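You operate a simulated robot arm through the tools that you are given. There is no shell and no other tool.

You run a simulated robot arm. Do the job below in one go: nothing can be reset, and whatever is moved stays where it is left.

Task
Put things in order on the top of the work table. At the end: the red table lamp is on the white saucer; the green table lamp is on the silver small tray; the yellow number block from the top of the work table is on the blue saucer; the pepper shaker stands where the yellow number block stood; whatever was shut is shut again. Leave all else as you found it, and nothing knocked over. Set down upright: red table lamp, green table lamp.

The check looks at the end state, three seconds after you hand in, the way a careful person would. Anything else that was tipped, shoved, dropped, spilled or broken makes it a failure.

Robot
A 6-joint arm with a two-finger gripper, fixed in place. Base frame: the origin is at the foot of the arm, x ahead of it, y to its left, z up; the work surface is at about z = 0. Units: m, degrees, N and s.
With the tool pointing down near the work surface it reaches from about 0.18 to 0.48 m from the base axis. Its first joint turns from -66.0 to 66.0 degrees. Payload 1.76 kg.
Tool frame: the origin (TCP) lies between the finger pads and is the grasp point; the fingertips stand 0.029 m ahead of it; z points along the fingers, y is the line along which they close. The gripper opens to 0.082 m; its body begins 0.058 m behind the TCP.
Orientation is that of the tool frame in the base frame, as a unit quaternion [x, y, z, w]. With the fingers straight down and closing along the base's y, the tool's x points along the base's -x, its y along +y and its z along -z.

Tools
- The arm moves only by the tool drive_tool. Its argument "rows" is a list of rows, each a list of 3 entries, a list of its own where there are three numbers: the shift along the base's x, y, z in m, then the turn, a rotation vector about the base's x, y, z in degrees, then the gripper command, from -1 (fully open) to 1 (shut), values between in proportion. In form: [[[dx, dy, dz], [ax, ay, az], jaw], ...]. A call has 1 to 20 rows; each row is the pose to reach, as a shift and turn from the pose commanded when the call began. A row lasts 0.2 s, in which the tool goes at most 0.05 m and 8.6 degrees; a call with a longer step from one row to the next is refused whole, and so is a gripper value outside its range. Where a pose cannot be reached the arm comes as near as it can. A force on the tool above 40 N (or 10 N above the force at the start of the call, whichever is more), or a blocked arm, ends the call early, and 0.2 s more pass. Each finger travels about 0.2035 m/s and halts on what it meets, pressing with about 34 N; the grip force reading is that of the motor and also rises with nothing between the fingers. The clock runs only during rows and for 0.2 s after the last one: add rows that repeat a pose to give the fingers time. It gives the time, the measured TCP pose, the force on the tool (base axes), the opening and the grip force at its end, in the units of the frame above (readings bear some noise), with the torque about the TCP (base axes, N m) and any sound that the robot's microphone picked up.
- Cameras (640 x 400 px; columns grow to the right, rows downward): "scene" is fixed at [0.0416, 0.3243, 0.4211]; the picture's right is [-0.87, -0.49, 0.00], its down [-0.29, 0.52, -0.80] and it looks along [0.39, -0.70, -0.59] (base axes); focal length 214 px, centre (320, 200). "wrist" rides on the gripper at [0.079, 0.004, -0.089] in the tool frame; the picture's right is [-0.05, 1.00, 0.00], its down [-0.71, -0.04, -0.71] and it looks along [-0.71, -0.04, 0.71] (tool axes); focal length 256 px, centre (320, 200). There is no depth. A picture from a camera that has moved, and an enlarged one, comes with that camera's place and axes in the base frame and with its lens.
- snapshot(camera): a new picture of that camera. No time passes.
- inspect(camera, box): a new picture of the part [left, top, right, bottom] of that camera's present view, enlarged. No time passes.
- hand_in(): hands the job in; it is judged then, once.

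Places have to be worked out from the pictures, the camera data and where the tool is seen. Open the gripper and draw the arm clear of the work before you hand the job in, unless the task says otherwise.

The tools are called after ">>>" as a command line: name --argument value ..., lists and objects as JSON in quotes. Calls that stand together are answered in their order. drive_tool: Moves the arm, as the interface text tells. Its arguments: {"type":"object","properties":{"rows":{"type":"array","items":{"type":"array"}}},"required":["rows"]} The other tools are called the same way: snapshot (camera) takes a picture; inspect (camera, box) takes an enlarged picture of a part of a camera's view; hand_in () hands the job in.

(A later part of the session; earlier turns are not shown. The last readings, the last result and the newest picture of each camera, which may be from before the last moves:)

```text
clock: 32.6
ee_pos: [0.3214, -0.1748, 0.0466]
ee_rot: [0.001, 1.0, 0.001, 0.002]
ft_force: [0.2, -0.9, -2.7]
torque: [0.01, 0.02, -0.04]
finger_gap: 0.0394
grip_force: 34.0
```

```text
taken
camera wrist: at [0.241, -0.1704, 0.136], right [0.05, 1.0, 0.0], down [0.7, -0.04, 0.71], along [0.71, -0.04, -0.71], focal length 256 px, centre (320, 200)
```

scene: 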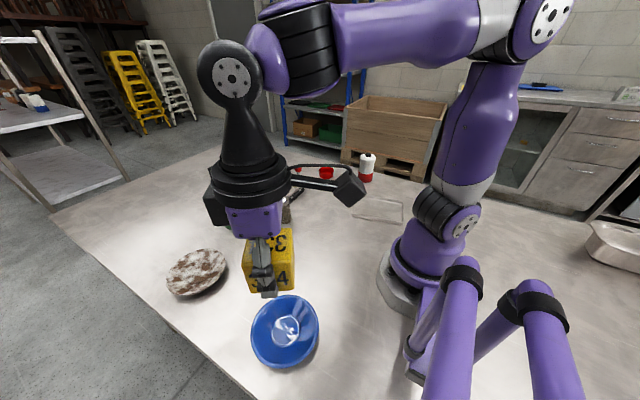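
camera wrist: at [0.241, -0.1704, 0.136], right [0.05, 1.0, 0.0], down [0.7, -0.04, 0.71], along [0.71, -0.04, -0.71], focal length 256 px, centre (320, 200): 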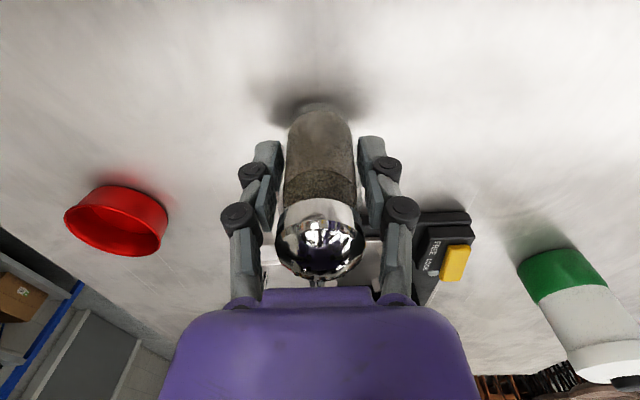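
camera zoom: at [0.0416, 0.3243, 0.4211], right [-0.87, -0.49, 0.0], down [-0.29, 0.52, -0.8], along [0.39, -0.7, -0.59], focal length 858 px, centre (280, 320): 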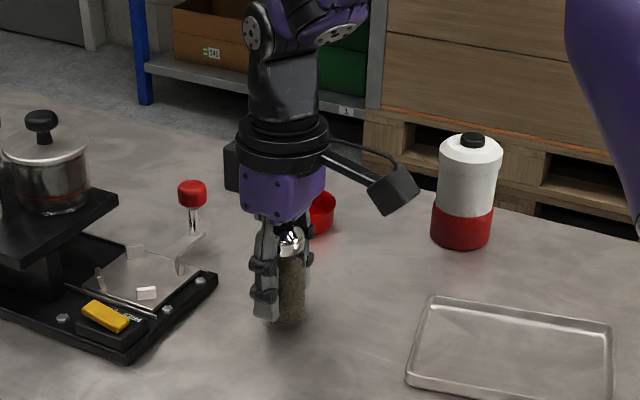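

The shaker is about 5 mm above the spot. I lower gently to contact.

>>> drive_tool --rows '[[[0, 0, -0.001], [0, 0, 0], 1], [[0, 0, -0.002], [0, 0, 0], 1], [[0, 0, -0.003], [0, 0, 0], 1], [[0, 0, -0.004], [0, 0, 0], 1], [[0, 0, -0.004], [0, 0, 0], 1]]'

```text
clock: 33.8
ee_pos: [0.3209, -0.1752, 0.0427]
ee_rot: [-0.001, 1.0, 0.0, 0.001]
ft_force: [0.9, 0.1, -1.4]
torque: [-0.01, -0.02, -0.02]
finger_gap: 0.0396
grip_force: 34.0
```

No contact force yet at z=0.043; I go down by 1 mm at a time.

>>> drive_tool --rows '[[[0, 0, -0.0005], [0, 0, 0], 1], [[0, 0, -0.001], [0, 0, 0], 1], [[0, 0, -0.001], [0, 0, 0], 1]]'

```text
clock: 34.6
ee_pos: [0.3208, -0.1753, 0.0424]
ee_rot: [0.001, 1.0, 0.0, 0.001]
ft_force: [-3.7, 1.0, 13.4]
torque: [0.05, 0.2, -0.01]
finger_gap: 0.0395
grip_force: 33.9
```

Contact (13 N). I ease up half a millimetre and open gradually.

>>> drive_tool --rows '[[[0, 0, 0.0006], [0, 0, 0], 1], [[0, 0, 0.0006], [0, 0, 0], -0.1], [[0, 0, 0.0006], [0, 0, 0], -0.3], [[0, 0, 0.0006], [0, 0, 0], -0.5], [[0, 0, 0.0006], [0, 0, 0], -0.8], [[0, 0, 0.0006], [0, 0, 0], -1], [[0, 0, 0.0006], [0, 0, 0], -1]]'

>>> snapshot --camera "wrist"

>>> inspect --camera "scene" --box '[250, 120, 410, 220]'

```text
clock: 36.2
ee_pos: [0.3195, -0.1755, 0.0417]
ee_rot: [0.001, 1.0, -0.001, 0.001]
ft_force: [0.6, -0.5, 0.3]
torque: [0.04, -0.02, -0.04]
finger_gap: 0.082
grip_force: 0.1
```

```text
taken
camera wrist: at [0.2409, -0.1704, 0.1317], right [0.05, 1.0, 0.0], down [0.7, -0.04, 0.71], along [0.71, -0.04, -0.71], focal length 256 px, centre (320, 200)
```

wrist: 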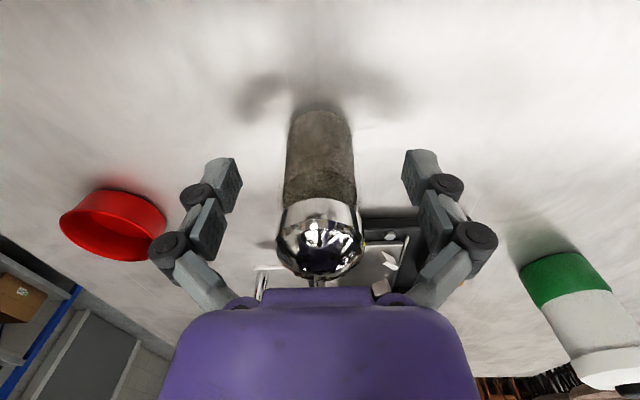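

```text
4.00 times, centred on (330, 170) of scene
camera zoom: at [0.0416, 0.3243, 0.4211], right [-0.87, -0.49, 0.0], down [-0.29, 0.52, -0.8], along [0.39, -0.7, -0.59], focal length 858 px, centre (280, 320)
```

zoom: 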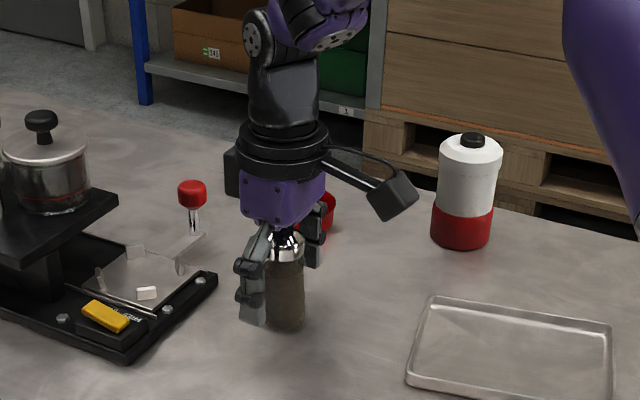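

The shaker stands upright on the block's old spot. I rise straight up, then move above the red lamp near (0.238, -0.372), turning the tool to yaw -40°.

>>> drive_tool --rows '[[[0, 0, 0.02], [0, 0, 0], -1], [[0, 0, 0.05], [0, 0, 0], -1], [[0, 0, 0.09], [0, 0, 0], -1], [[0, 0, 0.13], [0, 0, 0], -1], [[0, 0, 0.165], [0, 0, 0], -1], [[-0.006, -0.015, 0.18], [0, 0, -4], -1], [[-0.018, -0.043, 0.185], [0, 0, -9], -1], [[-0.031, -0.075, 0.185], [0, 0, -15], -1], [[-0.044, -0.107, 0.185], [0, 0, -21], -1], [[-0.057, -0.139, 0.185], [0, 0, -27], -1], [[-0.069, -0.168, 0.185], [0, 0, -33], -1], [[-0.078, -0.188, 0.185], [0, 0, -38], -1], [[-0.0815, -0.1965, 0.185], [0, 0, -40], -1], [[-0.0815, -0.1965, 0.185], [0, 0, -40], -1]]'

>>> snapshot --camera "wrist"

>>> snapshot --camera "scene"

```text
clock: 39.2
ee_pos: [0.2354, -0.3646, 0.2246]
ee_rot: [0.342, 0.94, -0.001, 0.002]
ft_force: [0.1, 0.1, 0.4]
torque: [0.02, -0.02, 0.0]
finger_gap: 0.0821
grip_force: 0.0
out of reach, approached as far as the arm can: row 13, 14
```

```text
taken
camera wrist: at [0.1767, -0.31, 0.3135], right [0.68, 0.73, 0.0], down [0.51, -0.48, 0.71], along [0.52, -0.48, -0.71], focal length 256 px, centre (320, 200)
```

wrist: 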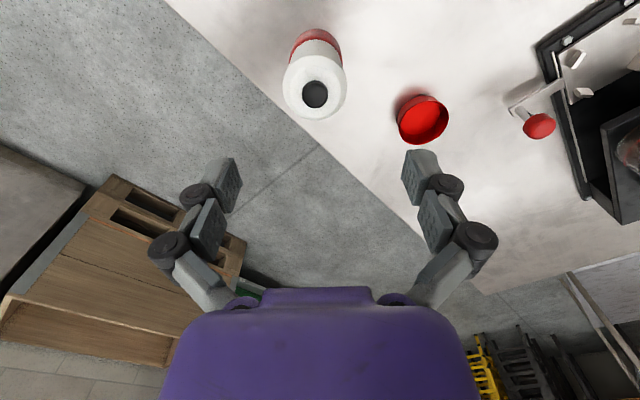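

```text
taken
```

scene: 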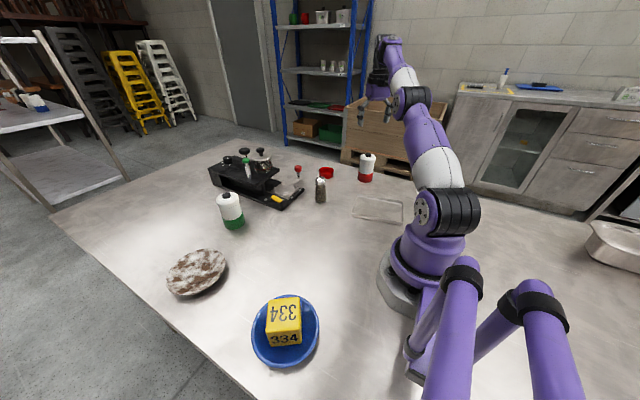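

At this height the arm's reach ends at about r=0.434, but the lamp is in view and lower down I can reach further. I zoom in to locate it precisely.

>>> inspect --camera "wrist" --box '[240, 0, 400, 130]'

>>> inspect --camera "scene" --box '[330, 140, 410, 190]'

>>> inspect --camera "scene" --box '[290, 150, 386, 210]'

```text
3.08 times, centred on (320, 65) of wrist
camera zoom: at [0.1767, -0.31, 0.3135], right [0.68, 0.73, 0.0], down [0.51, -0.48, 0.71], along [0.52, -0.48, -0.71], focal length 788 px, centre (320, 615)
```

zoom: 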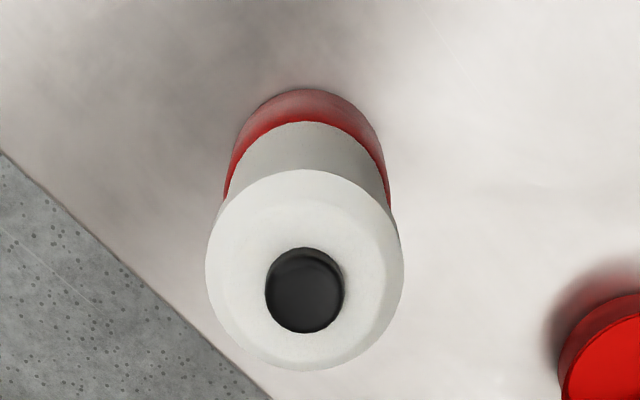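

```text
8.00 times, centred on (370, 165) of scene
camera zoom: at [0.0416, 0.3243, 0.4211], right [-0.87, -0.49, 0.0], down [-0.29, 0.52, -0.8], along [0.39, -0.7, -0.59], focal length 1716 px, centre (-80, 480)
```

zoom: 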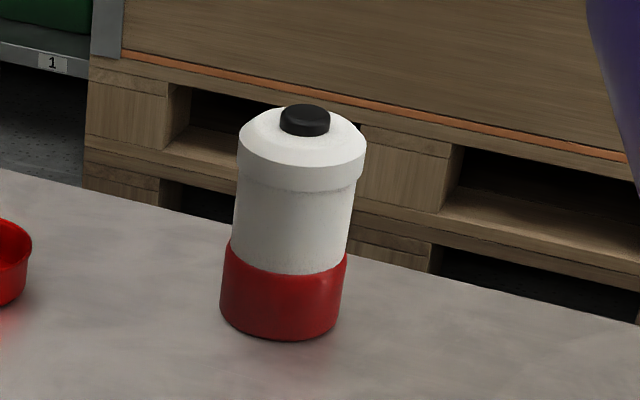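

```text
6.67 times, centred on (338, 180) of scene
camera zoom: at [0.0416, 0.3243, 0.4211], right [-0.87, -0.49, 0.0], down [-0.29, 0.52, -0.8], along [0.39, -0.7, -0.59], focal length 1430 px, centre (200, 333)
```

zoom: 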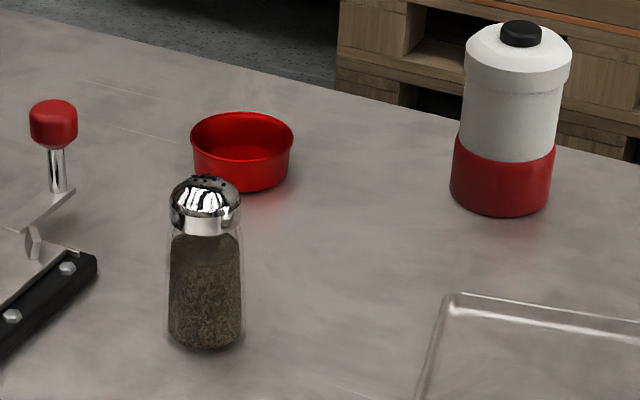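

The red lamp's axis comes out near (0.2395, -0.375), about 0.058 wide and 0.10 tall. I first come down a little to a reachable height and check where the tool actually is.

>>> drive_tool --rows '[[[0, 0, -0.02], [0, 0, 0], -1], [[0, 0, -0.04], [0, 0, 0], -1], [[0, 0, -0.05], [0, 0, 0], -1], [[0, 0, -0.05], [0, 0, 0], -1]]'

>>> snapshot --camera "wrist"

```text
clock: 40.2
ee_pos: [0.2367, -0.3654, 0.1744]
ee_rot: [0.343, 0.94, -0.001, 0.001]
ft_force: [-0.4, -0.6, -0.4]
torque: [-0.01, 0.03, -0.01]
finger_gap: 0.0821
grip_force: 0.1
```

```text
taken
camera wrist: at [0.1772, -0.3099, 0.263], right [0.68, 0.73, 0.0], down [0.52, -0.48, 0.71], along [0.52, -0.48, -0.71], focal length 256 px, centre (320, 200)
```

wrist: 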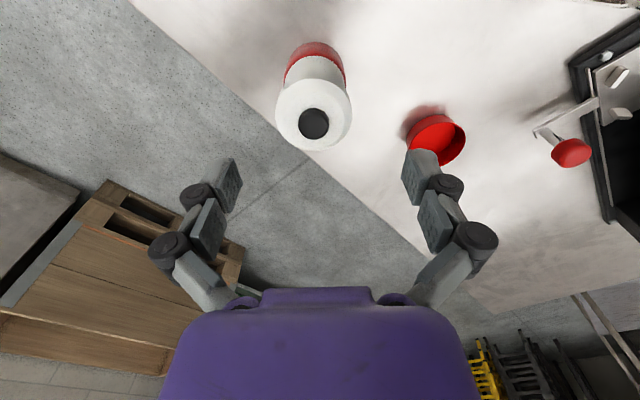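

The tool is now at about (0.236, -0.3655, 0.175), and a fresh fix puts the lamp at (0.2395, -0.3745). I shift over it and descend with open fingers to z≈0.055.

>>> drive_tool --rows '[[[0.002, -0.005, -0.005], [0, 0, 0], -1], [[0.0035, -0.009, -0.02], [0, 0, 0], -1], [[0.0035, -0.009, -0.045], [0, 0, 0], -1], [[0.0035, -0.009, -0.07], [0, 0, 0], -1], [[0.0035, -0.009, -0.095], [0, 0, 0], -1], [[0.0035, -0.009, -0.112], [0, 0, 0], -1], [[0.0035, -0.009, -0.12], [0, 0, 0], -1], [[0.0035, -0.009, -0.12], [0, 0, 0], -1]]'

>>> snapshot --camera "wrist"

>>> inspect --camera "scene" --box '[310, 110, 438, 190]'

```text
clock: 42.0
ee_pos: [0.2395, -0.3732, 0.0539]
ee_rot: [0.342, 0.94, 0.0, 0.001]
ft_force: [0.9, -0.5, 0.3]
torque: [0.03, 0.01, 0.0]
finger_gap: 0.0821
grip_force: 0.1
```

```text
taken
camera wrist: at [0.181, -0.3194, 0.1433], right [0.68, 0.73, 0.0], down [0.52, -0.48, 0.71], along [0.52, -0.48, -0.71], focal length 256 px, centre (320, 200)
```

wrist: 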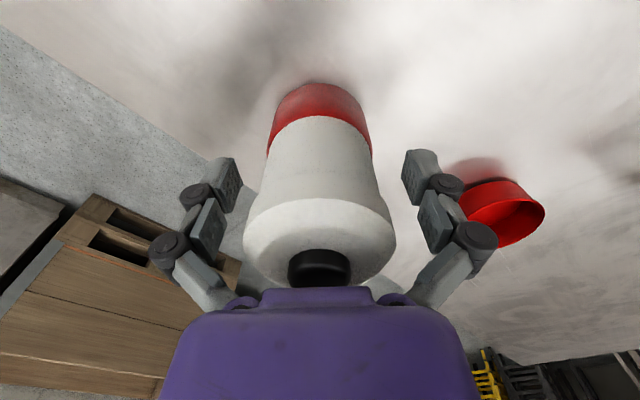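

```text
5.00 times, centred on (374, 150) of scene
camera zoom: at [0.0416, 0.3243, 0.4211], right [-0.87, -0.49, 0.0], down [-0.29, 0.52, -0.8], along [0.39, -0.7, -0.59], focal length 1072 px, centre (50, 450)
```

zoom: 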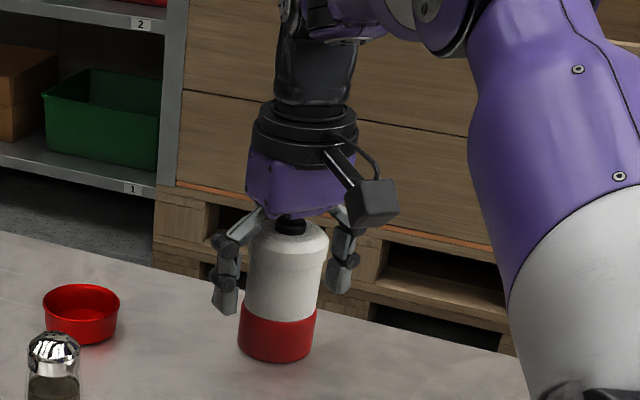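

The lamp is centred between the fingers and free of contact. I close gradually and read the grip.

>>> drive_tool --rows '[[[0, 0, 0], [0, 0, 0], -0.7], [[0, 0, 0], [0, 0, 0], -0.5], [[0, 0, 0], [0, 0, 0], -0.3], [[0, 0, 0], [0, 0, 0], 0.5], [[0, 0, 0], [0, 0, 0], 1], [[0, 0, 0], [0, 0, 0], 1], [[0, 0, 0], [0, 0, 0], 1]]'

>>> snapshot --camera "wrist"

>>> inspect --camera "scene" --box '[310, 110, 438, 190]'

```text
clock: 43.6
ee_pos: [0.2396, -0.3734, 0.0538]
ee_rot: [0.342, 0.94, -0.001, 0.002]
ft_force: [-2.2, 0.9, 6.2]
torque: [0.0, 0.11, 0.03]
finger_gap: 0.0517
grip_force: 34.4
```

```text
taken
camera wrist: at [0.1809, -0.3195, 0.1437], right [0.68, 0.73, 0.0], down [0.52, -0.48, 0.71], along [0.52, -0.48, -0.71], focal length 256 px, centre (320, 200)
```

wrist: 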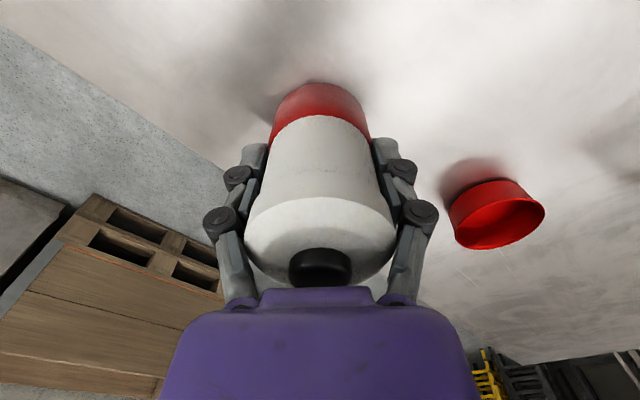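

```text
5.00 times, centred on (374, 150) of scene
camera zoom: at [0.0416, 0.3243, 0.4211], right [-0.87, -0.49, 0.0], down [-0.29, 0.52, -0.8], along [0.39, -0.7, -0.59], focal length 1072 px, centre (50, 450)
```

zoom: 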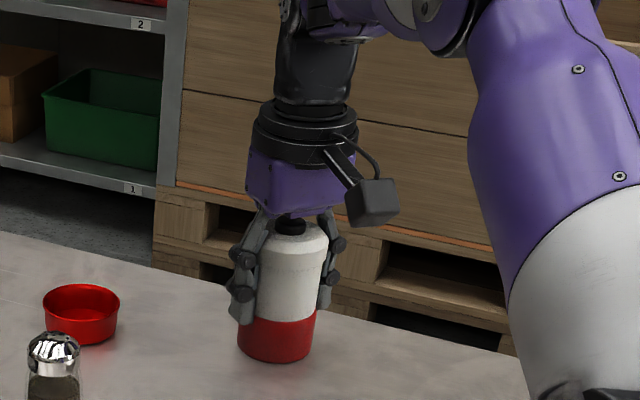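

Held on the white body with a 0.052 gap. I lift slowly by 2 cm and check.

>>> drive_tool --rows '[[[0, 0, 0.002], [0, 0, 0], 1], [[0, 0, 0.004], [0, 0, 0], 1], [[0, 0, 0.008], [0, 0, 0], 1], [[0, 0, 0.013], [0, 0, 0], 1], [[0, 0, 0.018], [0, 0, 0], 1], [[0, 0, 0.02], [0, 0, 0], 1]]'

>>> inspect --camera "scene" --box '[310, 110, 438, 190]'

```text
clock: 45.0
ee_pos: [0.2385, -0.375, 0.0738]
ee_rot: [0.343, 0.939, 0.0, 0.001]
ft_force: [-0.4, -0.6, -2.7]
torque: [0.02, -0.02, 0.0]
finger_gap: 0.0517
grip_force: 33.6
```

```text
5.00 times, centred on (374, 150) of scene
camera zoom: at [0.0416, 0.3243, 0.4211], right [-0.87, -0.49, 0.0], down [-0.29, 0.52, -0.8], along [0.39, -0.7, -0.59], focal length 1072 px, centre (50, 450)
```

zoom: 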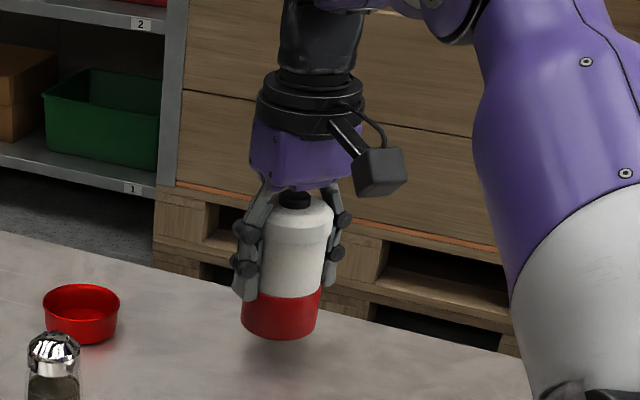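

The lamp is held upright. I raise it, draw it in, and carry it around at z≈0.2 to near the white saucer.

>>> drive_tool --rows '[[[0, 0, 0.02], [0, 0, 0], 1], [[0, 0.005, 0.045], [0, 0, 0], 1], [[-0.008, 0.025, 0.075], [0, 0, 0], 1], [[-0.015, 0.05, 0.1], [0, 0, 0], 1], [[-0.018, 0.08, 0.118], [0, 0, 3], 1], [[-0.012, 0.112, 0.125], [0, 0, 7], 1], [[0, 0.145, 0.125], [0, 0, 12], 1], [[0.011, 0.18, 0.125], [0, 0, 17], 1], [[0.022, 0.217, 0.125], [0, 0, 22], 1], [[0.033, 0.255, 0.125], [0, 0, 27], 1], [[0.043, 0.293, 0.125], [0, 0, 32], 1], [[0.053, 0.331, 0.125], [0, 0, 37], 1], [[0.062, 0.369, 0.125], [0, 0, 42], 1], [[0.07, 0.407, 0.125], [0, 0, 47], 1], [[0.078, 0.445, 0.125], [0, 0, 51], 1], [[0.086, 0.483, 0.125], [0, 0, 55], 1], [[0.096, 0.518, 0.125], [0, 0, 58], 1], [[0.108, 0.545, 0.125], [0, 0, 60], 1], [[0.118, 0.558, 0.125], [0, 0, 60], 1], [[0.1205, 0.5595, 0.12], [0, 0, 60], 1]]'

>>> snapshot --camera "wrist"

>>> snapshot --camera "scene"

```text
clock: 49.2
ee_pos: [0.3598, 0.1854, 0.1938]
ee_rot: [-0.173, 0.985, 0.0, 0.0]
ft_force: [-0.2, 0.2, -4.0]
torque: [0.02, 0.01, -0.02]
finger_gap: 0.0517
grip_force: 34.1
```

```text
taken
camera wrist: at [0.2821, 0.1626, 0.2832], right [-0.29, 0.96, 0.0], down [0.67, 0.21, 0.71], along [0.68, 0.21, -0.71], focal length 256 px, centre (320, 200)
```

wrist: 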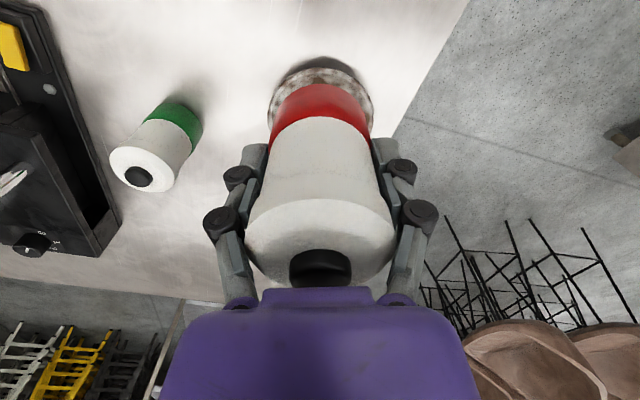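

```text
taken
```

scene: 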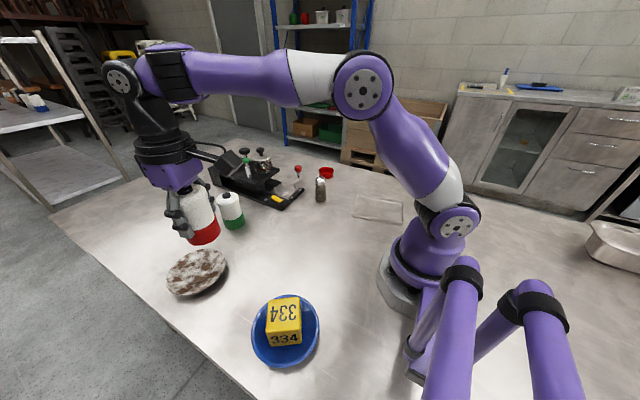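

The lamp hangs upright and the saucer is just beyond it. I zoom in on the white saucer in both views to fix its centre.

>>> inspect --camera "scene" --box '[148, 230, 244, 305]'

>>> inspect --camera "wrist" --box '[250, 40, 390, 130]'

```text
5.33 times, centred on (196, 268) of scene
camera zoom: at [0.0416, 0.3243, 0.4211], right [-0.87, -0.49, 0.0], down [-0.29, 0.52, -0.8], along [0.39, -0.7, -0.59], focal length 1144 px, centre (981, -160)
```

zoom: 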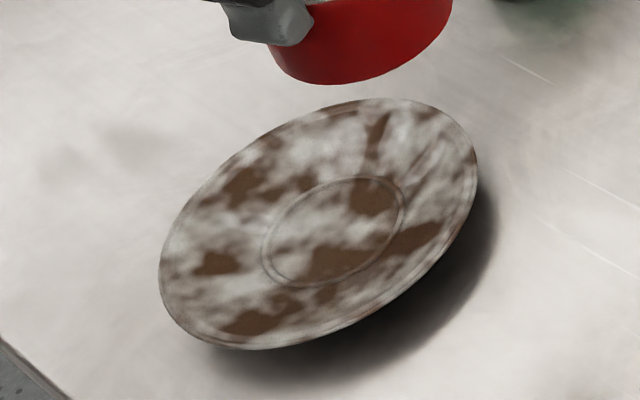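

```text
4.44 times, centred on (320, 85) of wrist
camera zoom: at [0.2821, 0.1626, 0.2832], right [-0.29, 0.96, 0.0], down [0.67, 0.21, 0.71], along [0.68, 0.21, -0.71], focal length 1138 px, centre (320, 711)
```

zoom: 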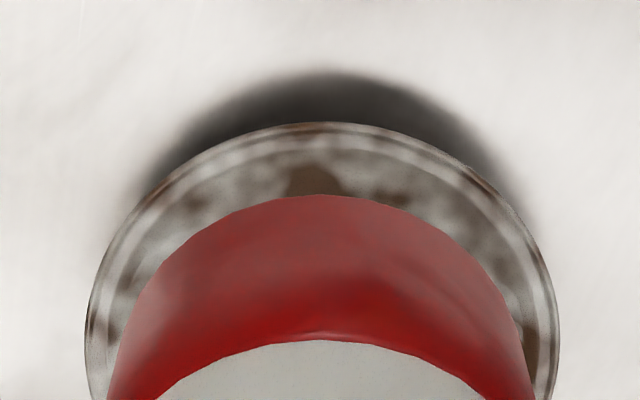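

The saucer's well centre works out to about (0.418, 0.2055), and the lamp hangs about 2 mm beyond the TCP. I bring the lamp to just above the rim for a concentricity check.

>>> drive_tool --rows '[[[0.005, 0.002, -0.015], [0, 0, 0], 1], [[0.015, 0.005, -0.035], [0, 0, 0], 1], [[0.028, 0.01, -0.055], [0, 0, 0], 1], [[0.042, 0.015, -0.07], [0, 0, 0], 1], [[0.052, 0.018, -0.082], [0, 0, 0], 1], [[0.0561, 0.0198, -0.094], [0, 0, 0], 1], [[0.0561, 0.0198, -0.104], [0, 0, 0], 1], [[0.0561, 0.0198, -0.108], [0, 0, 0], 1], [[0.0561, 0.0198, -0.108], [0, 0, 0], 1]]'

>>> snapshot --camera "wrist"

>>> inspect --camera "scene" --box '[132, 190, 260, 305]'

```text
clock: 51.2
ee_pos: [0.4154, 0.2057, 0.086]
ee_rot: [-0.174, 0.985, 0.0, 0.001]
ft_force: [-0.2, 0.6, -3.6]
torque: [0.03, 0.0, -0.01]
finger_gap: 0.0518
grip_force: 33.9
```

```text
taken
camera wrist: at [0.3388, 0.1815, 0.175], right [-0.29, 0.96, 0.0], down [0.67, 0.21, 0.71], along [0.68, 0.21, -0.71], focal length 256 px, centre (320, 200)
```

wrist: 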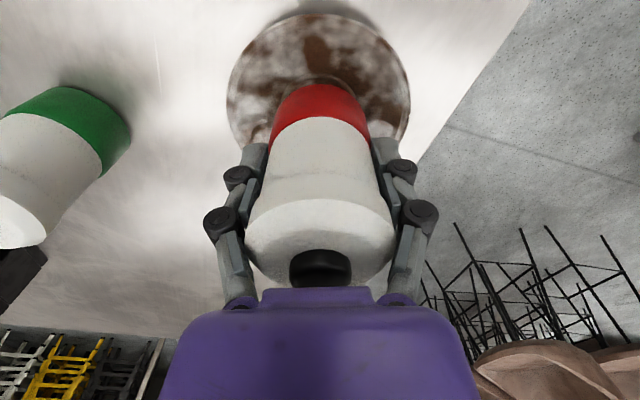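

```text
3.48 times, centred on (196, 248) of scene
camera zoom: at [0.0416, 0.3243, 0.4211], right [-0.87, -0.49, 0.0], down [-0.29, 0.52, -0.8], along [0.39, -0.7, -0.59], focal length 746 px, centre (751, 35)
```

zoom: 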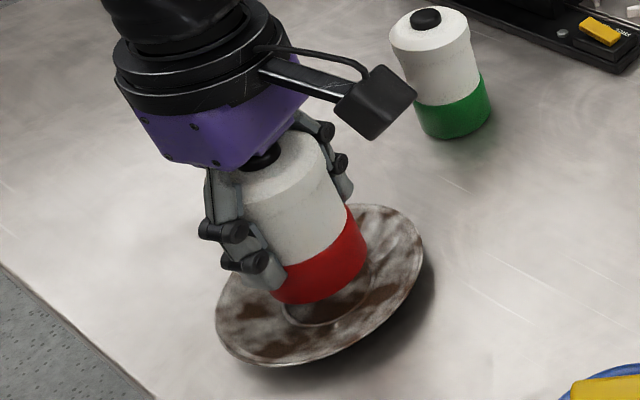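

The lamp is about 3 cm above the table over the saucer. I zoom in on both views to check that base and well are concentric.

>>> inspect --camera "scene" --box '[160, 230, 224, 295]'

>>> inspect --camera "wrist" --box '[210, 0, 430, 150]'

```text
6.15 times, centred on (192, 262) of scene
camera zoom: at [0.0416, 0.3243, 0.4211], right [-0.87, -0.49, 0.0], down [-0.29, 0.52, -0.8], along [0.39, -0.7, -0.59], focal length 1320 px, centre (1108, -185)
```

zoom: 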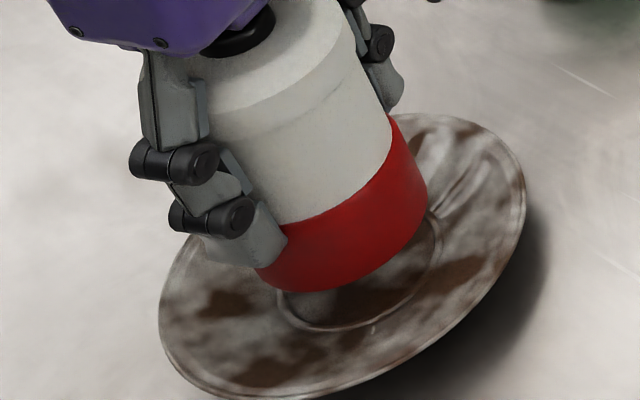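

```text
2.67 times, centred on (320, 75) of wrist
camera zoom: at [0.3388, 0.1815, 0.175], right [-0.29, 0.96, 0.0], down [0.67, 0.21, 0.71], along [0.68, 0.21, -0.71], focal length 683 px, centre (320, 533)
```

zoom: 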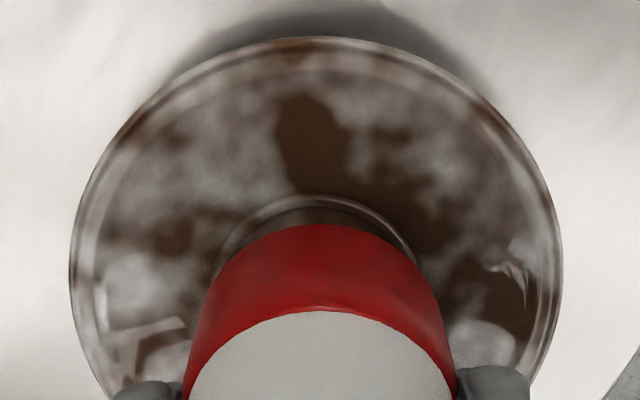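

Both views agree the lamp needs only about 1 mm of correction. I apply it and lower toward the saucer.

>>> drive_tool --rows '[[[0.0012, -0.0004, -0.004], [0, 0, 0], 1], [[0.0012, -0.0004, -0.01], [0, 0, 0], 1], [[0.0012, -0.0004, -0.015], [0, 0, 0], 1], [[0.0012, -0.0004, -0.019], [0, 0, 0], 1], [[0.0012, -0.0004, -0.019], [0, 0, 0], 1]]'

>>> inspect --camera "scene" --box '[160, 230, 224, 295]'

>>> inspect --camera "wrist" --box '[210, 0, 430, 150]'

```text
clock: 52.4
ee_pos: [0.4165, 0.2047, 0.067]
ee_rot: [-0.173, 0.985, 0.0, 0.001]
ft_force: [0.7, -0.3, -2.9]
torque: [-0.02, -0.01, 0.0]
finger_gap: 0.0517
grip_force: 34.1
```

```text
6.15 times, centred on (192, 262) of scene
camera zoom: at [0.0416, 0.3243, 0.4211], right [-0.87, -0.49, 0.0], down [-0.29, 0.52, -0.8], along [0.39, -0.7, -0.59], focal length 1320 px, centre (1108, -185)
```

zoom: 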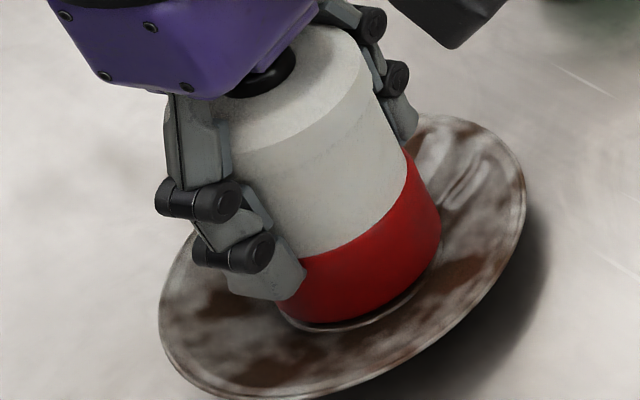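

```text
2.67 times, centred on (320, 75) of wrist
camera zoom: at [0.3402, 0.1813, 0.1562], right [-0.29, 0.96, 0.0], down [0.67, 0.21, 0.71], along [0.68, 0.21, -0.71], focal length 683 px, centre (320, 533)
```

zoom: 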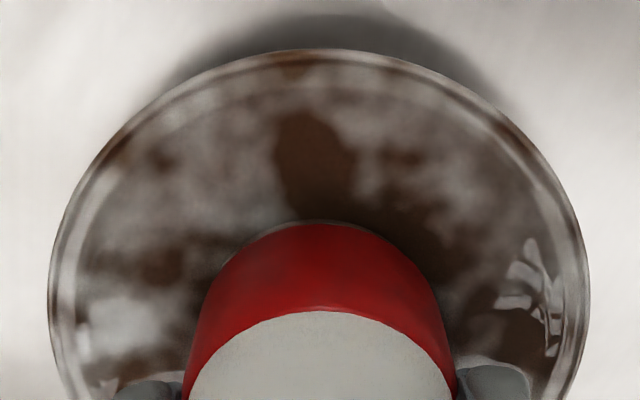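

The base now nearly hides the ring evenly in both views. I lower in millimetre steps until contact.

>>> drive_tool --rows '[[[0, 0, -0.001], [0, 0, 0], 1], [[0, 0, -0.002], [0, 0, 0], 1], [[0, 0, -0.003], [0, 0, 0], 1], [[0, 0, -0.003], [0, 0, 0], 1]]'

```text
clock: 53.4
ee_pos: [0.4163, 0.2045, 0.064]
ee_rot: [-0.173, 0.985, 0.0, 0.001]
ft_force: [0.8, -1.0, -2.6]
torque: [-0.01, -0.02, 0.0]
finger_gap: 0.0517
grip_force: 34.0
```

Still carrying the full weight at z=0.065; two more millimetres.

>>> drive_tool --rows '[[[0, 0, -0.001], [0, 0, 0], 1], [[0, 0, -0.002], [0, 0, 0], 1], [[0, 0, -0.002], [0, 0, 0], 1]]'

```text
clock: 54.2
ee_pos: [0.417, 0.204, 0.0621]
ee_rot: [-0.174, 0.985, -0.001, 0.0]
ft_force: [0.5, -0.2, -3.2]
torque: [-0.01, 0.02, -0.05]
finger_gap: 0.0516
grip_force: 33.4
```

No contact yet at 0.063; continuing one millimetre at a time.

>>> drive_tool --rows '[[[0, 0, -0.0005], [0, 0, 0], 1], [[0, 0, -0.001], [0, 0, 0], 1], [[0, 0, -0.001], [0, 0, 0], 1]]'

```text
clock: 55.0
ee_pos: [0.4165, 0.2044, 0.0598]
ee_rot: [-0.173, 0.985, 0.001, 0.001]
ft_force: [-1.0, -0.6, -3.1]
torque: [0.02, -0.04, 0.0]
finger_gap: 0.0515
grip_force: 34.0
```

Still no contact; another millimetre.

>>> drive_tool --rows '[[[0, 0, -0.0005], [0, 0, 0], 1], [[0, 0, -0.001], [0, 0, 0], 1], [[0, 0, -0.001], [0, 0, 0], 1]]'

>>> inspect --camera "scene" --box '[160, 230, 224, 295]'

```text
clock: 55.8
ee_pos: [0.4177, 0.205, 0.0618]
ee_rot: [-0.173, 0.985, 0.0, 0.001]
ft_force: [-3.2, -1.5, 11.6]
torque: [-0.02, 0.2, -0.03]
finger_gap: 0.0519
grip_force: 33.7
```

```text
6.15 times, centred on (192, 262) of scene
camera zoom: at [0.0415, 0.3243, 0.4211], right [-0.87, -0.49, 0.0], down [-0.29, 0.52, -0.8], along [0.39, -0.7, -0.59], focal length 1320 px, centre (1108, -185)
```

zoom: 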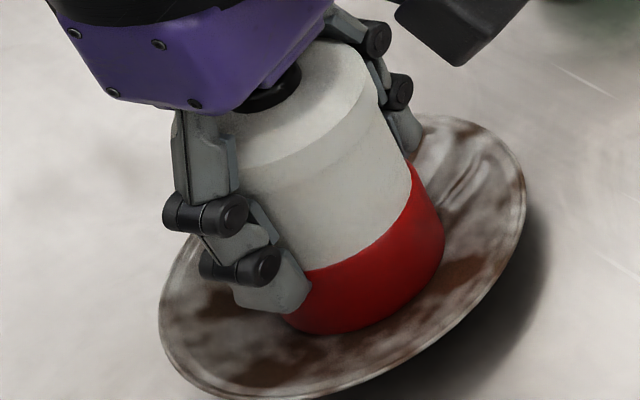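

The lamp touches the saucer (about 12 N). I ease up half a millimetre and open the fingers gradually.

>>> drive_tool --rows '[[[0, 0, 0.0006], [0, 0, 0], 1], [[0, 0, 0.0006], [0, 0, 0], 0], [[0, 0, 0.0006], [0, 0, 0], -0.3], [[0, 0, 0.0006], [0, 0, 0], -0.5], [[0, 0, 0.0006], [0, 0, 0], -0.8], [[0, 0, 0.0006], [0, 0, 0], -1], [[0, 0, 0.0006], [0, 0, 0], -1]]'

>>> snapshot --camera "wrist"

>>> inspect --camera "scene" --box '[132, 190, 260, 305]'

```text
clock: 57.4
ee_pos: [0.4166, 0.2049, 0.0606]
ee_rot: [-0.173, 0.985, 0.0, 0.001]
ft_force: [-0.1, 0.7, -0.1]
torque: [0.01, 0.02, 0.02]
finger_gap: 0.0818
grip_force: 0.0
```

```text
taken
camera wrist: at [0.3401, 0.1814, 0.1499], right [-0.29, 0.96, 0.0], down [0.67, 0.21, 0.71], along [0.68, 0.21, -0.71], focal length 256 px, centre (320, 200)
```

wrist: 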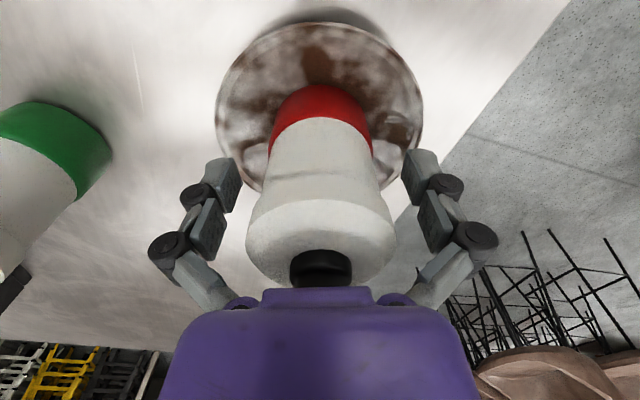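

```text
3.48 times, centred on (196, 248) of scene
camera zoom: at [0.0416, 0.3243, 0.4211], right [-0.87, -0.49, 0.0], down [-0.29, 0.52, -0.8], along [0.39, -0.7, -0.59], focal length 746 px, centre (751, 35)
```

zoom: 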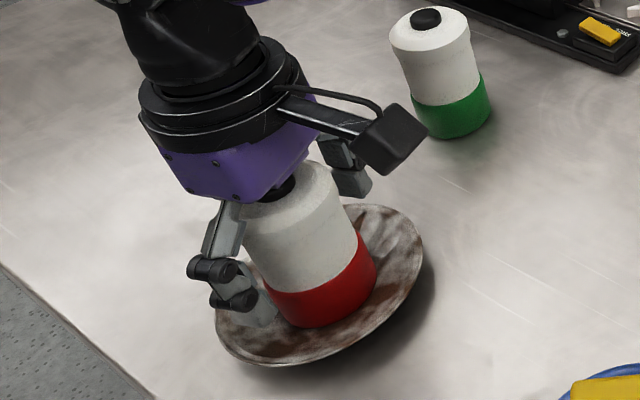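

The lamp stands in the saucer. I withdraw upward, drifting back along the tool's own axis once high, to stay within reach without touching the lamp.

>>> drive_tool --rows '[[[0, 0, 0.01], [0, 0, 0], -1], [[0, 0, 0.03], [0, 0, 0], -1], [[0, 0, 0.05], [0, 0, 0], -1], [[-0.008, -0.003, 0.07], [0, 0, 0], -1], [[-0.025, -0.009, 0.095], [0, 0, 0], -1], [[-0.05, -0.018, 0.12], [0, 0, 0], -1], [[-0.075, -0.027, 0.14], [0, 0, 0], -1], [[-0.075, -0.027, 0.14], [0, 0, 0], -1]]'

>>> snapshot --camera "wrist"

>>> inspect --camera "scene" --box '[132, 190, 260, 305]'

```text
clock: 59.2
ee_pos: [0.341, 0.1773, 0.2018]
ee_rot: [-0.174, 0.985, 0.001, 0.001]
ft_force: [0.0, 0.0, -0.2]
torque: [0.0, 0.0, 0.02]
finger_gap: 0.0821
grip_force: 0.0
```

```text
taken
camera wrist: at [0.2653, 0.1543, 0.2898], right [-0.29, 0.96, 0.0], down [0.68, 0.21, 0.71], along [0.68, 0.21, -0.71], focal length 256 px, centre (320, 200)
```

wrist: 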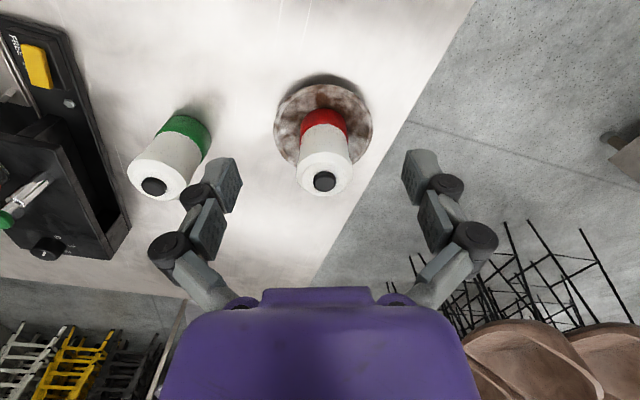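

```text
3.48 times, centred on (196, 248) of scene
camera zoom: at [0.0416, 0.3243, 0.4211], right [-0.87, -0.49, 0.0], down [-0.29, 0.52, -0.8], along [0.39, -0.7, -0.59], focal length 746 px, centre (751, 35)
```

zoom: 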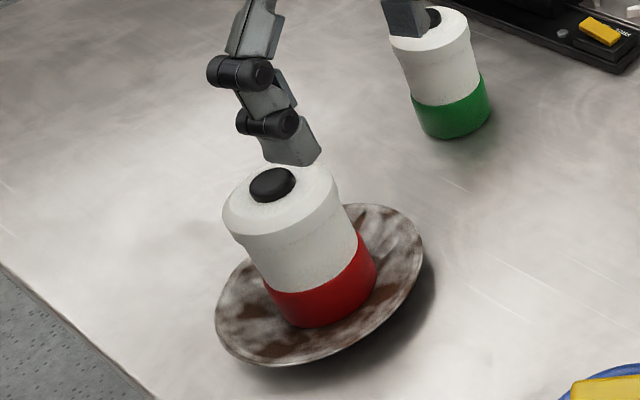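

The red lamp stands upright and centred. Next I move to a viewing pose short of the green lamp, tool at yaw 5°.

>>> drive_tool --rows '[[[0.005, -0.015, 0], [0, 0, -2], -1], [[0.018, -0.045, -0.003], [0, 0, -5], -1], [[0.032, -0.08, -0.006], [0, 0, -9], -1], [[0.045, -0.11, -0.009], [0, 0, -12], -1], [[0.054, -0.13, -0.012], [0, 0, -14], -1], [[0.058, -0.137, -0.012], [0, 0, -15], -1], [[0.058, -0.137, -0.012], [0, 0, -15], -1]]'

>>> snapshot --camera "wrist"

>>> inspect --camera "scene" --box '[190, 130, 318, 240]'

```text
clock: 60.8
ee_pos: [0.4014, 0.0408, 0.1888]
ee_rot: [-0.043, 0.999, 0.001, 0.002]
ft_force: [0.6, 0.9, -0.2]
torque: [0.06, 0.0, 0.01]
finger_gap: 0.0819
grip_force: 0.1
```

```text
taken
camera wrist: at [0.3208, 0.0376, 0.2781], right [-0.03, 1.0, 0.0], down [0.7, 0.02, 0.71], along [0.71, 0.02, -0.71], focal length 256 px, centre (320, 200)
```

wrist: 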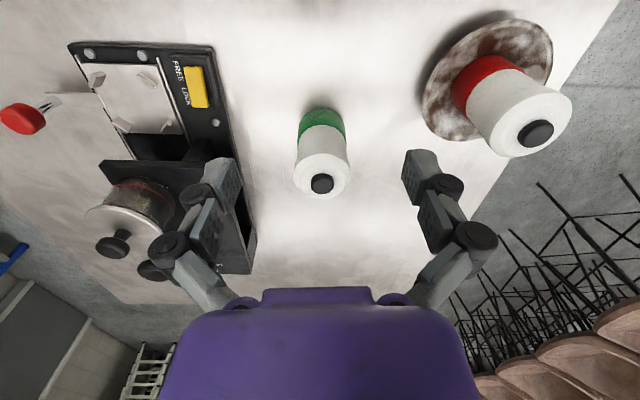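

```text
3.64 times, centred on (254, 185) of scene
camera zoom: at [0.0416, 0.3243, 0.4211], right [-0.87, -0.49, 0.0], down [-0.29, 0.52, -0.8], along [0.39, -0.7, -0.59], focal length 780 px, centre (560, 254)
```

zoom: 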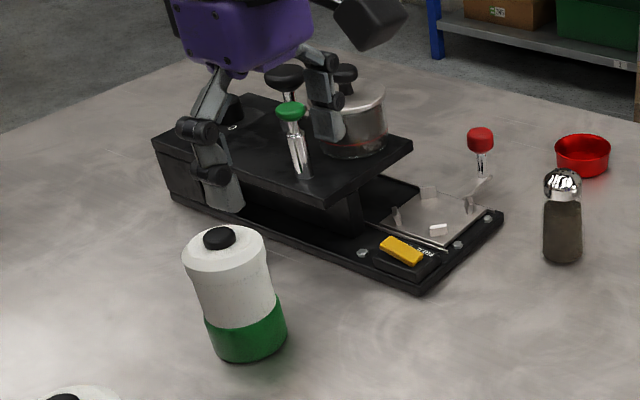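

I zoom in on the green lamp and the machine edge beside it to plan the approach.

>>> inspect --camera "wrist" --box '[240, 90, 400, 210]'

>>> inspect --camera "wrist" --box '[60, 30, 300, 290]'

```text
3.33 times, centred on (320, 150) of wrist
camera zoom: at [0.3208, 0.0376, 0.2781], right [-0.03, 1.0, 0.0], down [0.7, 0.02, 0.71], along [0.71, 0.02, -0.71], focal length 853 px, centre (320, 367)
```

zoom: 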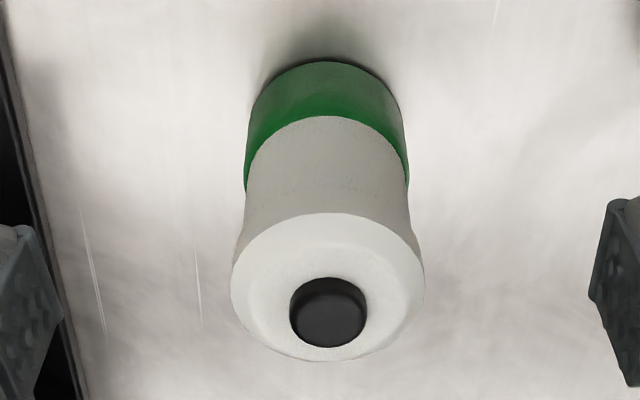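

```text
1.54 times, centred on (180, 160) of wrist
camera zoom: at [0.3208, 0.0376, 0.2781], right [-0.03, 1.0, 0.0], down [0.7, 0.02, 0.71], along [0.71, 0.02, -0.71], focal length 394 px, centre (535, 262)
```

zoom: 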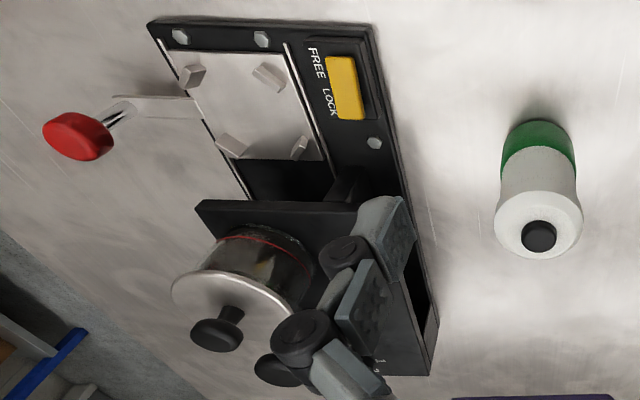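

The green lamp works out to about (0.478, 0.045), right at the reach limit. I come down straddling it about 2 cm short of its axis, where the arm still reaches, then will slide forward.

>>> drive_tool --rows '[[[0.015, 0.001, -0.01], [0, 0, 0], -1], [[0.03, 0.0015, -0.025], [0, 0, 0], -1], [[0.045, 0.002, -0.04], [0, 0, 0], -1], [[0.0526, 0.0024, -0.06], [0, 0, 0], -1], [[0.0526, 0.0024, -0.08], [0, 0, 0], -1], [[0.0526, 0.0024, -0.1], [0, 0, 0], -1], [[0.0526, 0.0024, -0.12], [0, 0, 0], -1], [[0.0526, 0.0024, -0.132], [0, 0, 0], -1], [[0.0526, 0.0024, -0.132], [0, 0, 0], -1]]'

>>> snapshot --camera "wrist"

>>> inspect --camera "scene" --box '[170, 130, 298, 240]'

```text
clock: 62.8
ee_pos: [0.4522, 0.0422, 0.0564]
ee_rot: [-0.043, 0.999, -0.001, 0.0]
ft_force: [-0.1, -0.4, 0.0]
torque: [-0.02, 0.0, 0.01]
finger_gap: 0.0817
grip_force: 0.0
```

```text
taken
camera wrist: at [0.3731, 0.0404, 0.1456], right [-0.03, 1.0, 0.0], down [0.7, 0.02, 0.71], along [0.71, 0.02, -0.71], focal length 256 px, centre (320, 200)
```

wrist: 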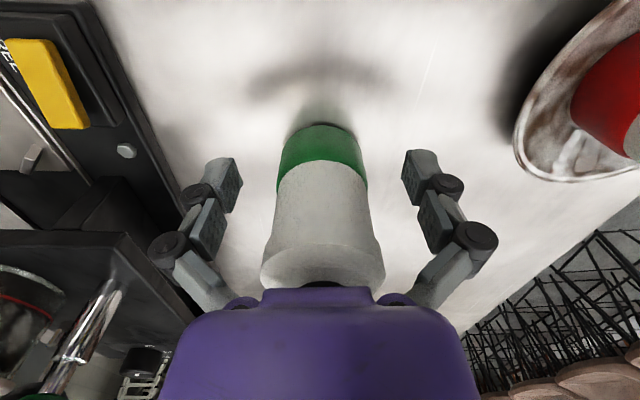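

```text
3.64 times, centred on (234, 185) of scene
camera zoom: at [0.0416, 0.3243, 0.4211], right [-0.87, -0.49, 0.0], down [-0.29, 0.52, -0.8], along [0.39, -0.7, -0.59], focal length 780 px, centre (633, 254)
```

zoom: 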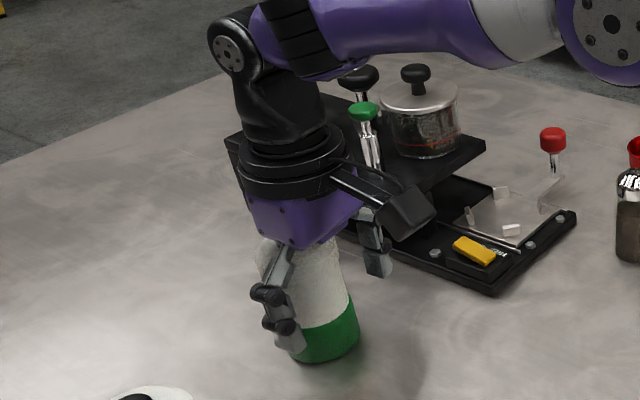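

The lamp sits laterally centred, about 25 mm ahead of the TCP. I slide forward in small steps and see how far the arm reaches.

>>> drive_tool --rows '[[[0.006, 0.0005, 0], [0, 0, 0], -1], [[0.012, 0.001, 0], [0, 0, 0], -1], [[0.018, 0.0016, 0], [0, 0, 0], -1], [[0.022, 0.0019, 0], [0, 0, 0], -1], [[0.0249, 0.0022, 0], [0, 0, 0], -1], [[0.0249, 0.0022, 0], [0, 0, 0], -1]]'

>>> snapshot --camera "wrist"

>>> inspect --camera "scene" --box '[170, 130, 298, 240]'

```text
clock: 64.2
ee_pos: [0.4771, 0.0446, 0.0564]
ee_rot: [-0.044, 0.999, 0.001, 0.0]
ft_force: [-0.2, 0.2, -0.3]
torque: [0.0, -0.05, 0.03]
finger_gap: 0.0819
grip_force: 0.1
```

```text
taken
camera wrist: at [0.3975, 0.0426, 0.1454], right [-0.03, 1.0, 0.0], down [0.71, 0.02, 0.71], along [0.71, 0.02, -0.71], focal length 256 px, centre (320, 200)
```

wrist: 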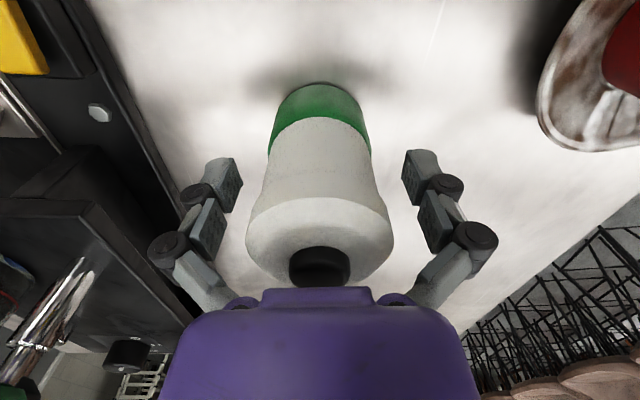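

```text
3.64 times, centred on (234, 185) of scene
camera zoom: at [0.0416, 0.3243, 0.4211], right [-0.87, -0.49, 0.0], down [-0.29, 0.52, -0.8], along [0.39, -0.7, -0.59], focal length 780 px, centre (633, 254)
```

zoom: 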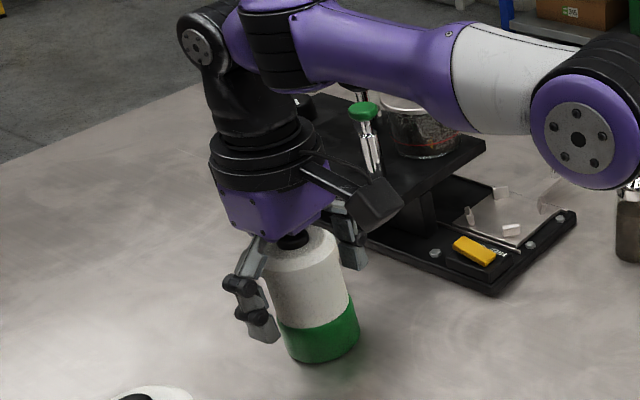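

The arm reached the lamp's axis; the view matches the earlier lamp grasp. I close gradually.

>>> drive_tool --rows '[[[0, 0, 0], [0, 0, 0], -0.7], [[0, 0, 0], [0, 0, 0], -0.5], [[0, 0, 0], [0, 0, 0], -0.3], [[0, 0, 0], [0, 0, 0], 0.5], [[0, 0, 0], [0, 0, 0], 1], [[0, 0, 0], [0, 0, 0], 1], [[0, 0, 0], [0, 0, 0], 1]]'

>>> snapshot --camera "wrist"

```text
clock: 65.8
ee_pos: [0.4778, 0.0453, 0.0572]
ee_rot: [-0.043, 0.999, 0.0, 0.001]
ft_force: [-1.3, -2.6, 6.5]
torque: [-0.06, 0.1, -0.02]
finger_gap: 0.0535
grip_force: 33.4
```

```text
taken
camera wrist: at [0.3976, 0.0426, 0.1458], right [-0.03, 1.0, 0.0], down [0.7, 0.02, 0.71], along [0.71, 0.02, -0.7], focal length 256 px, centre (320, 200)
```

wrist: 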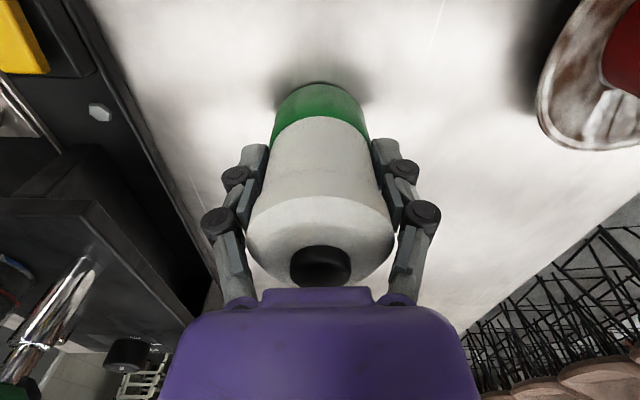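

Gripped at 0.0535. I lift a few millimetres straight up, then draw inward while rising to stay within reach.

>>> drive_tool --rows '[[[0, 0, 0.002], [0, 0, 0], 1], [[0, 0, 0.004], [0, 0, 0], 1], [[-0.002, 0, 0.007], [0, 0, 0], 1], [[-0.005, -0.0004, 0.011], [0, 0, 0], 1], [[-0.009, -0.0008, 0.016], [0, 0, 0], 1], [[-0.013, -0.001, 0.02], [0, 0, 0], 1]]'

>>> inspect --camera "scene" --box '[170, 130, 298, 240]'

>>> snapshot --camera "wrist"

```text
clock: 67.2
ee_pos: [0.4636, 0.043, 0.0765]
ee_rot: [-0.044, 0.999, 0.0, 0.002]
ft_force: [0.1, 0.1, -3.7]
torque: [0.02, 0.02, 0.04]
finger_gap: 0.0534
grip_force: 34.2
```

```text
3.64 times, centred on (234, 185) of scene
camera zoom: at [0.0416, 0.3243, 0.4211], right [-0.87, -0.49, 0.0], down [-0.29, 0.52, -0.8], along [0.39, -0.7, -0.59], focal length 780 px, centre (633, 254)
```

zoom: 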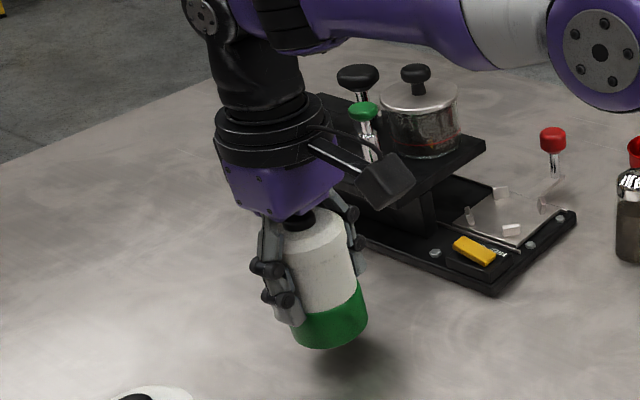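

```text
taken
camera wrist: at [0.3841, 0.0417, 0.1659], right [-0.03, 1.0, 0.0], down [0.7, 0.02, 0.71], along [0.71, 0.02, -0.7], focal length 256 px, centre (320, 200)
```

wrist: 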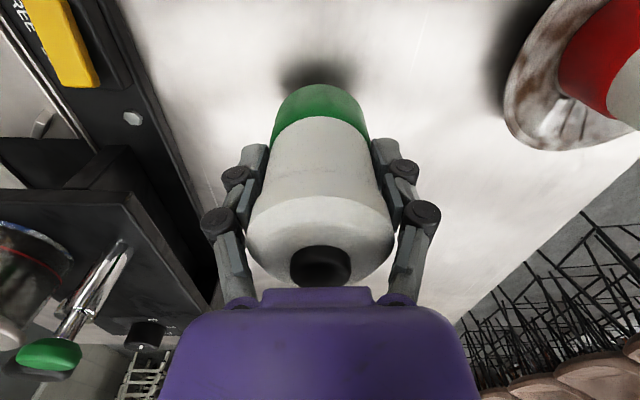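

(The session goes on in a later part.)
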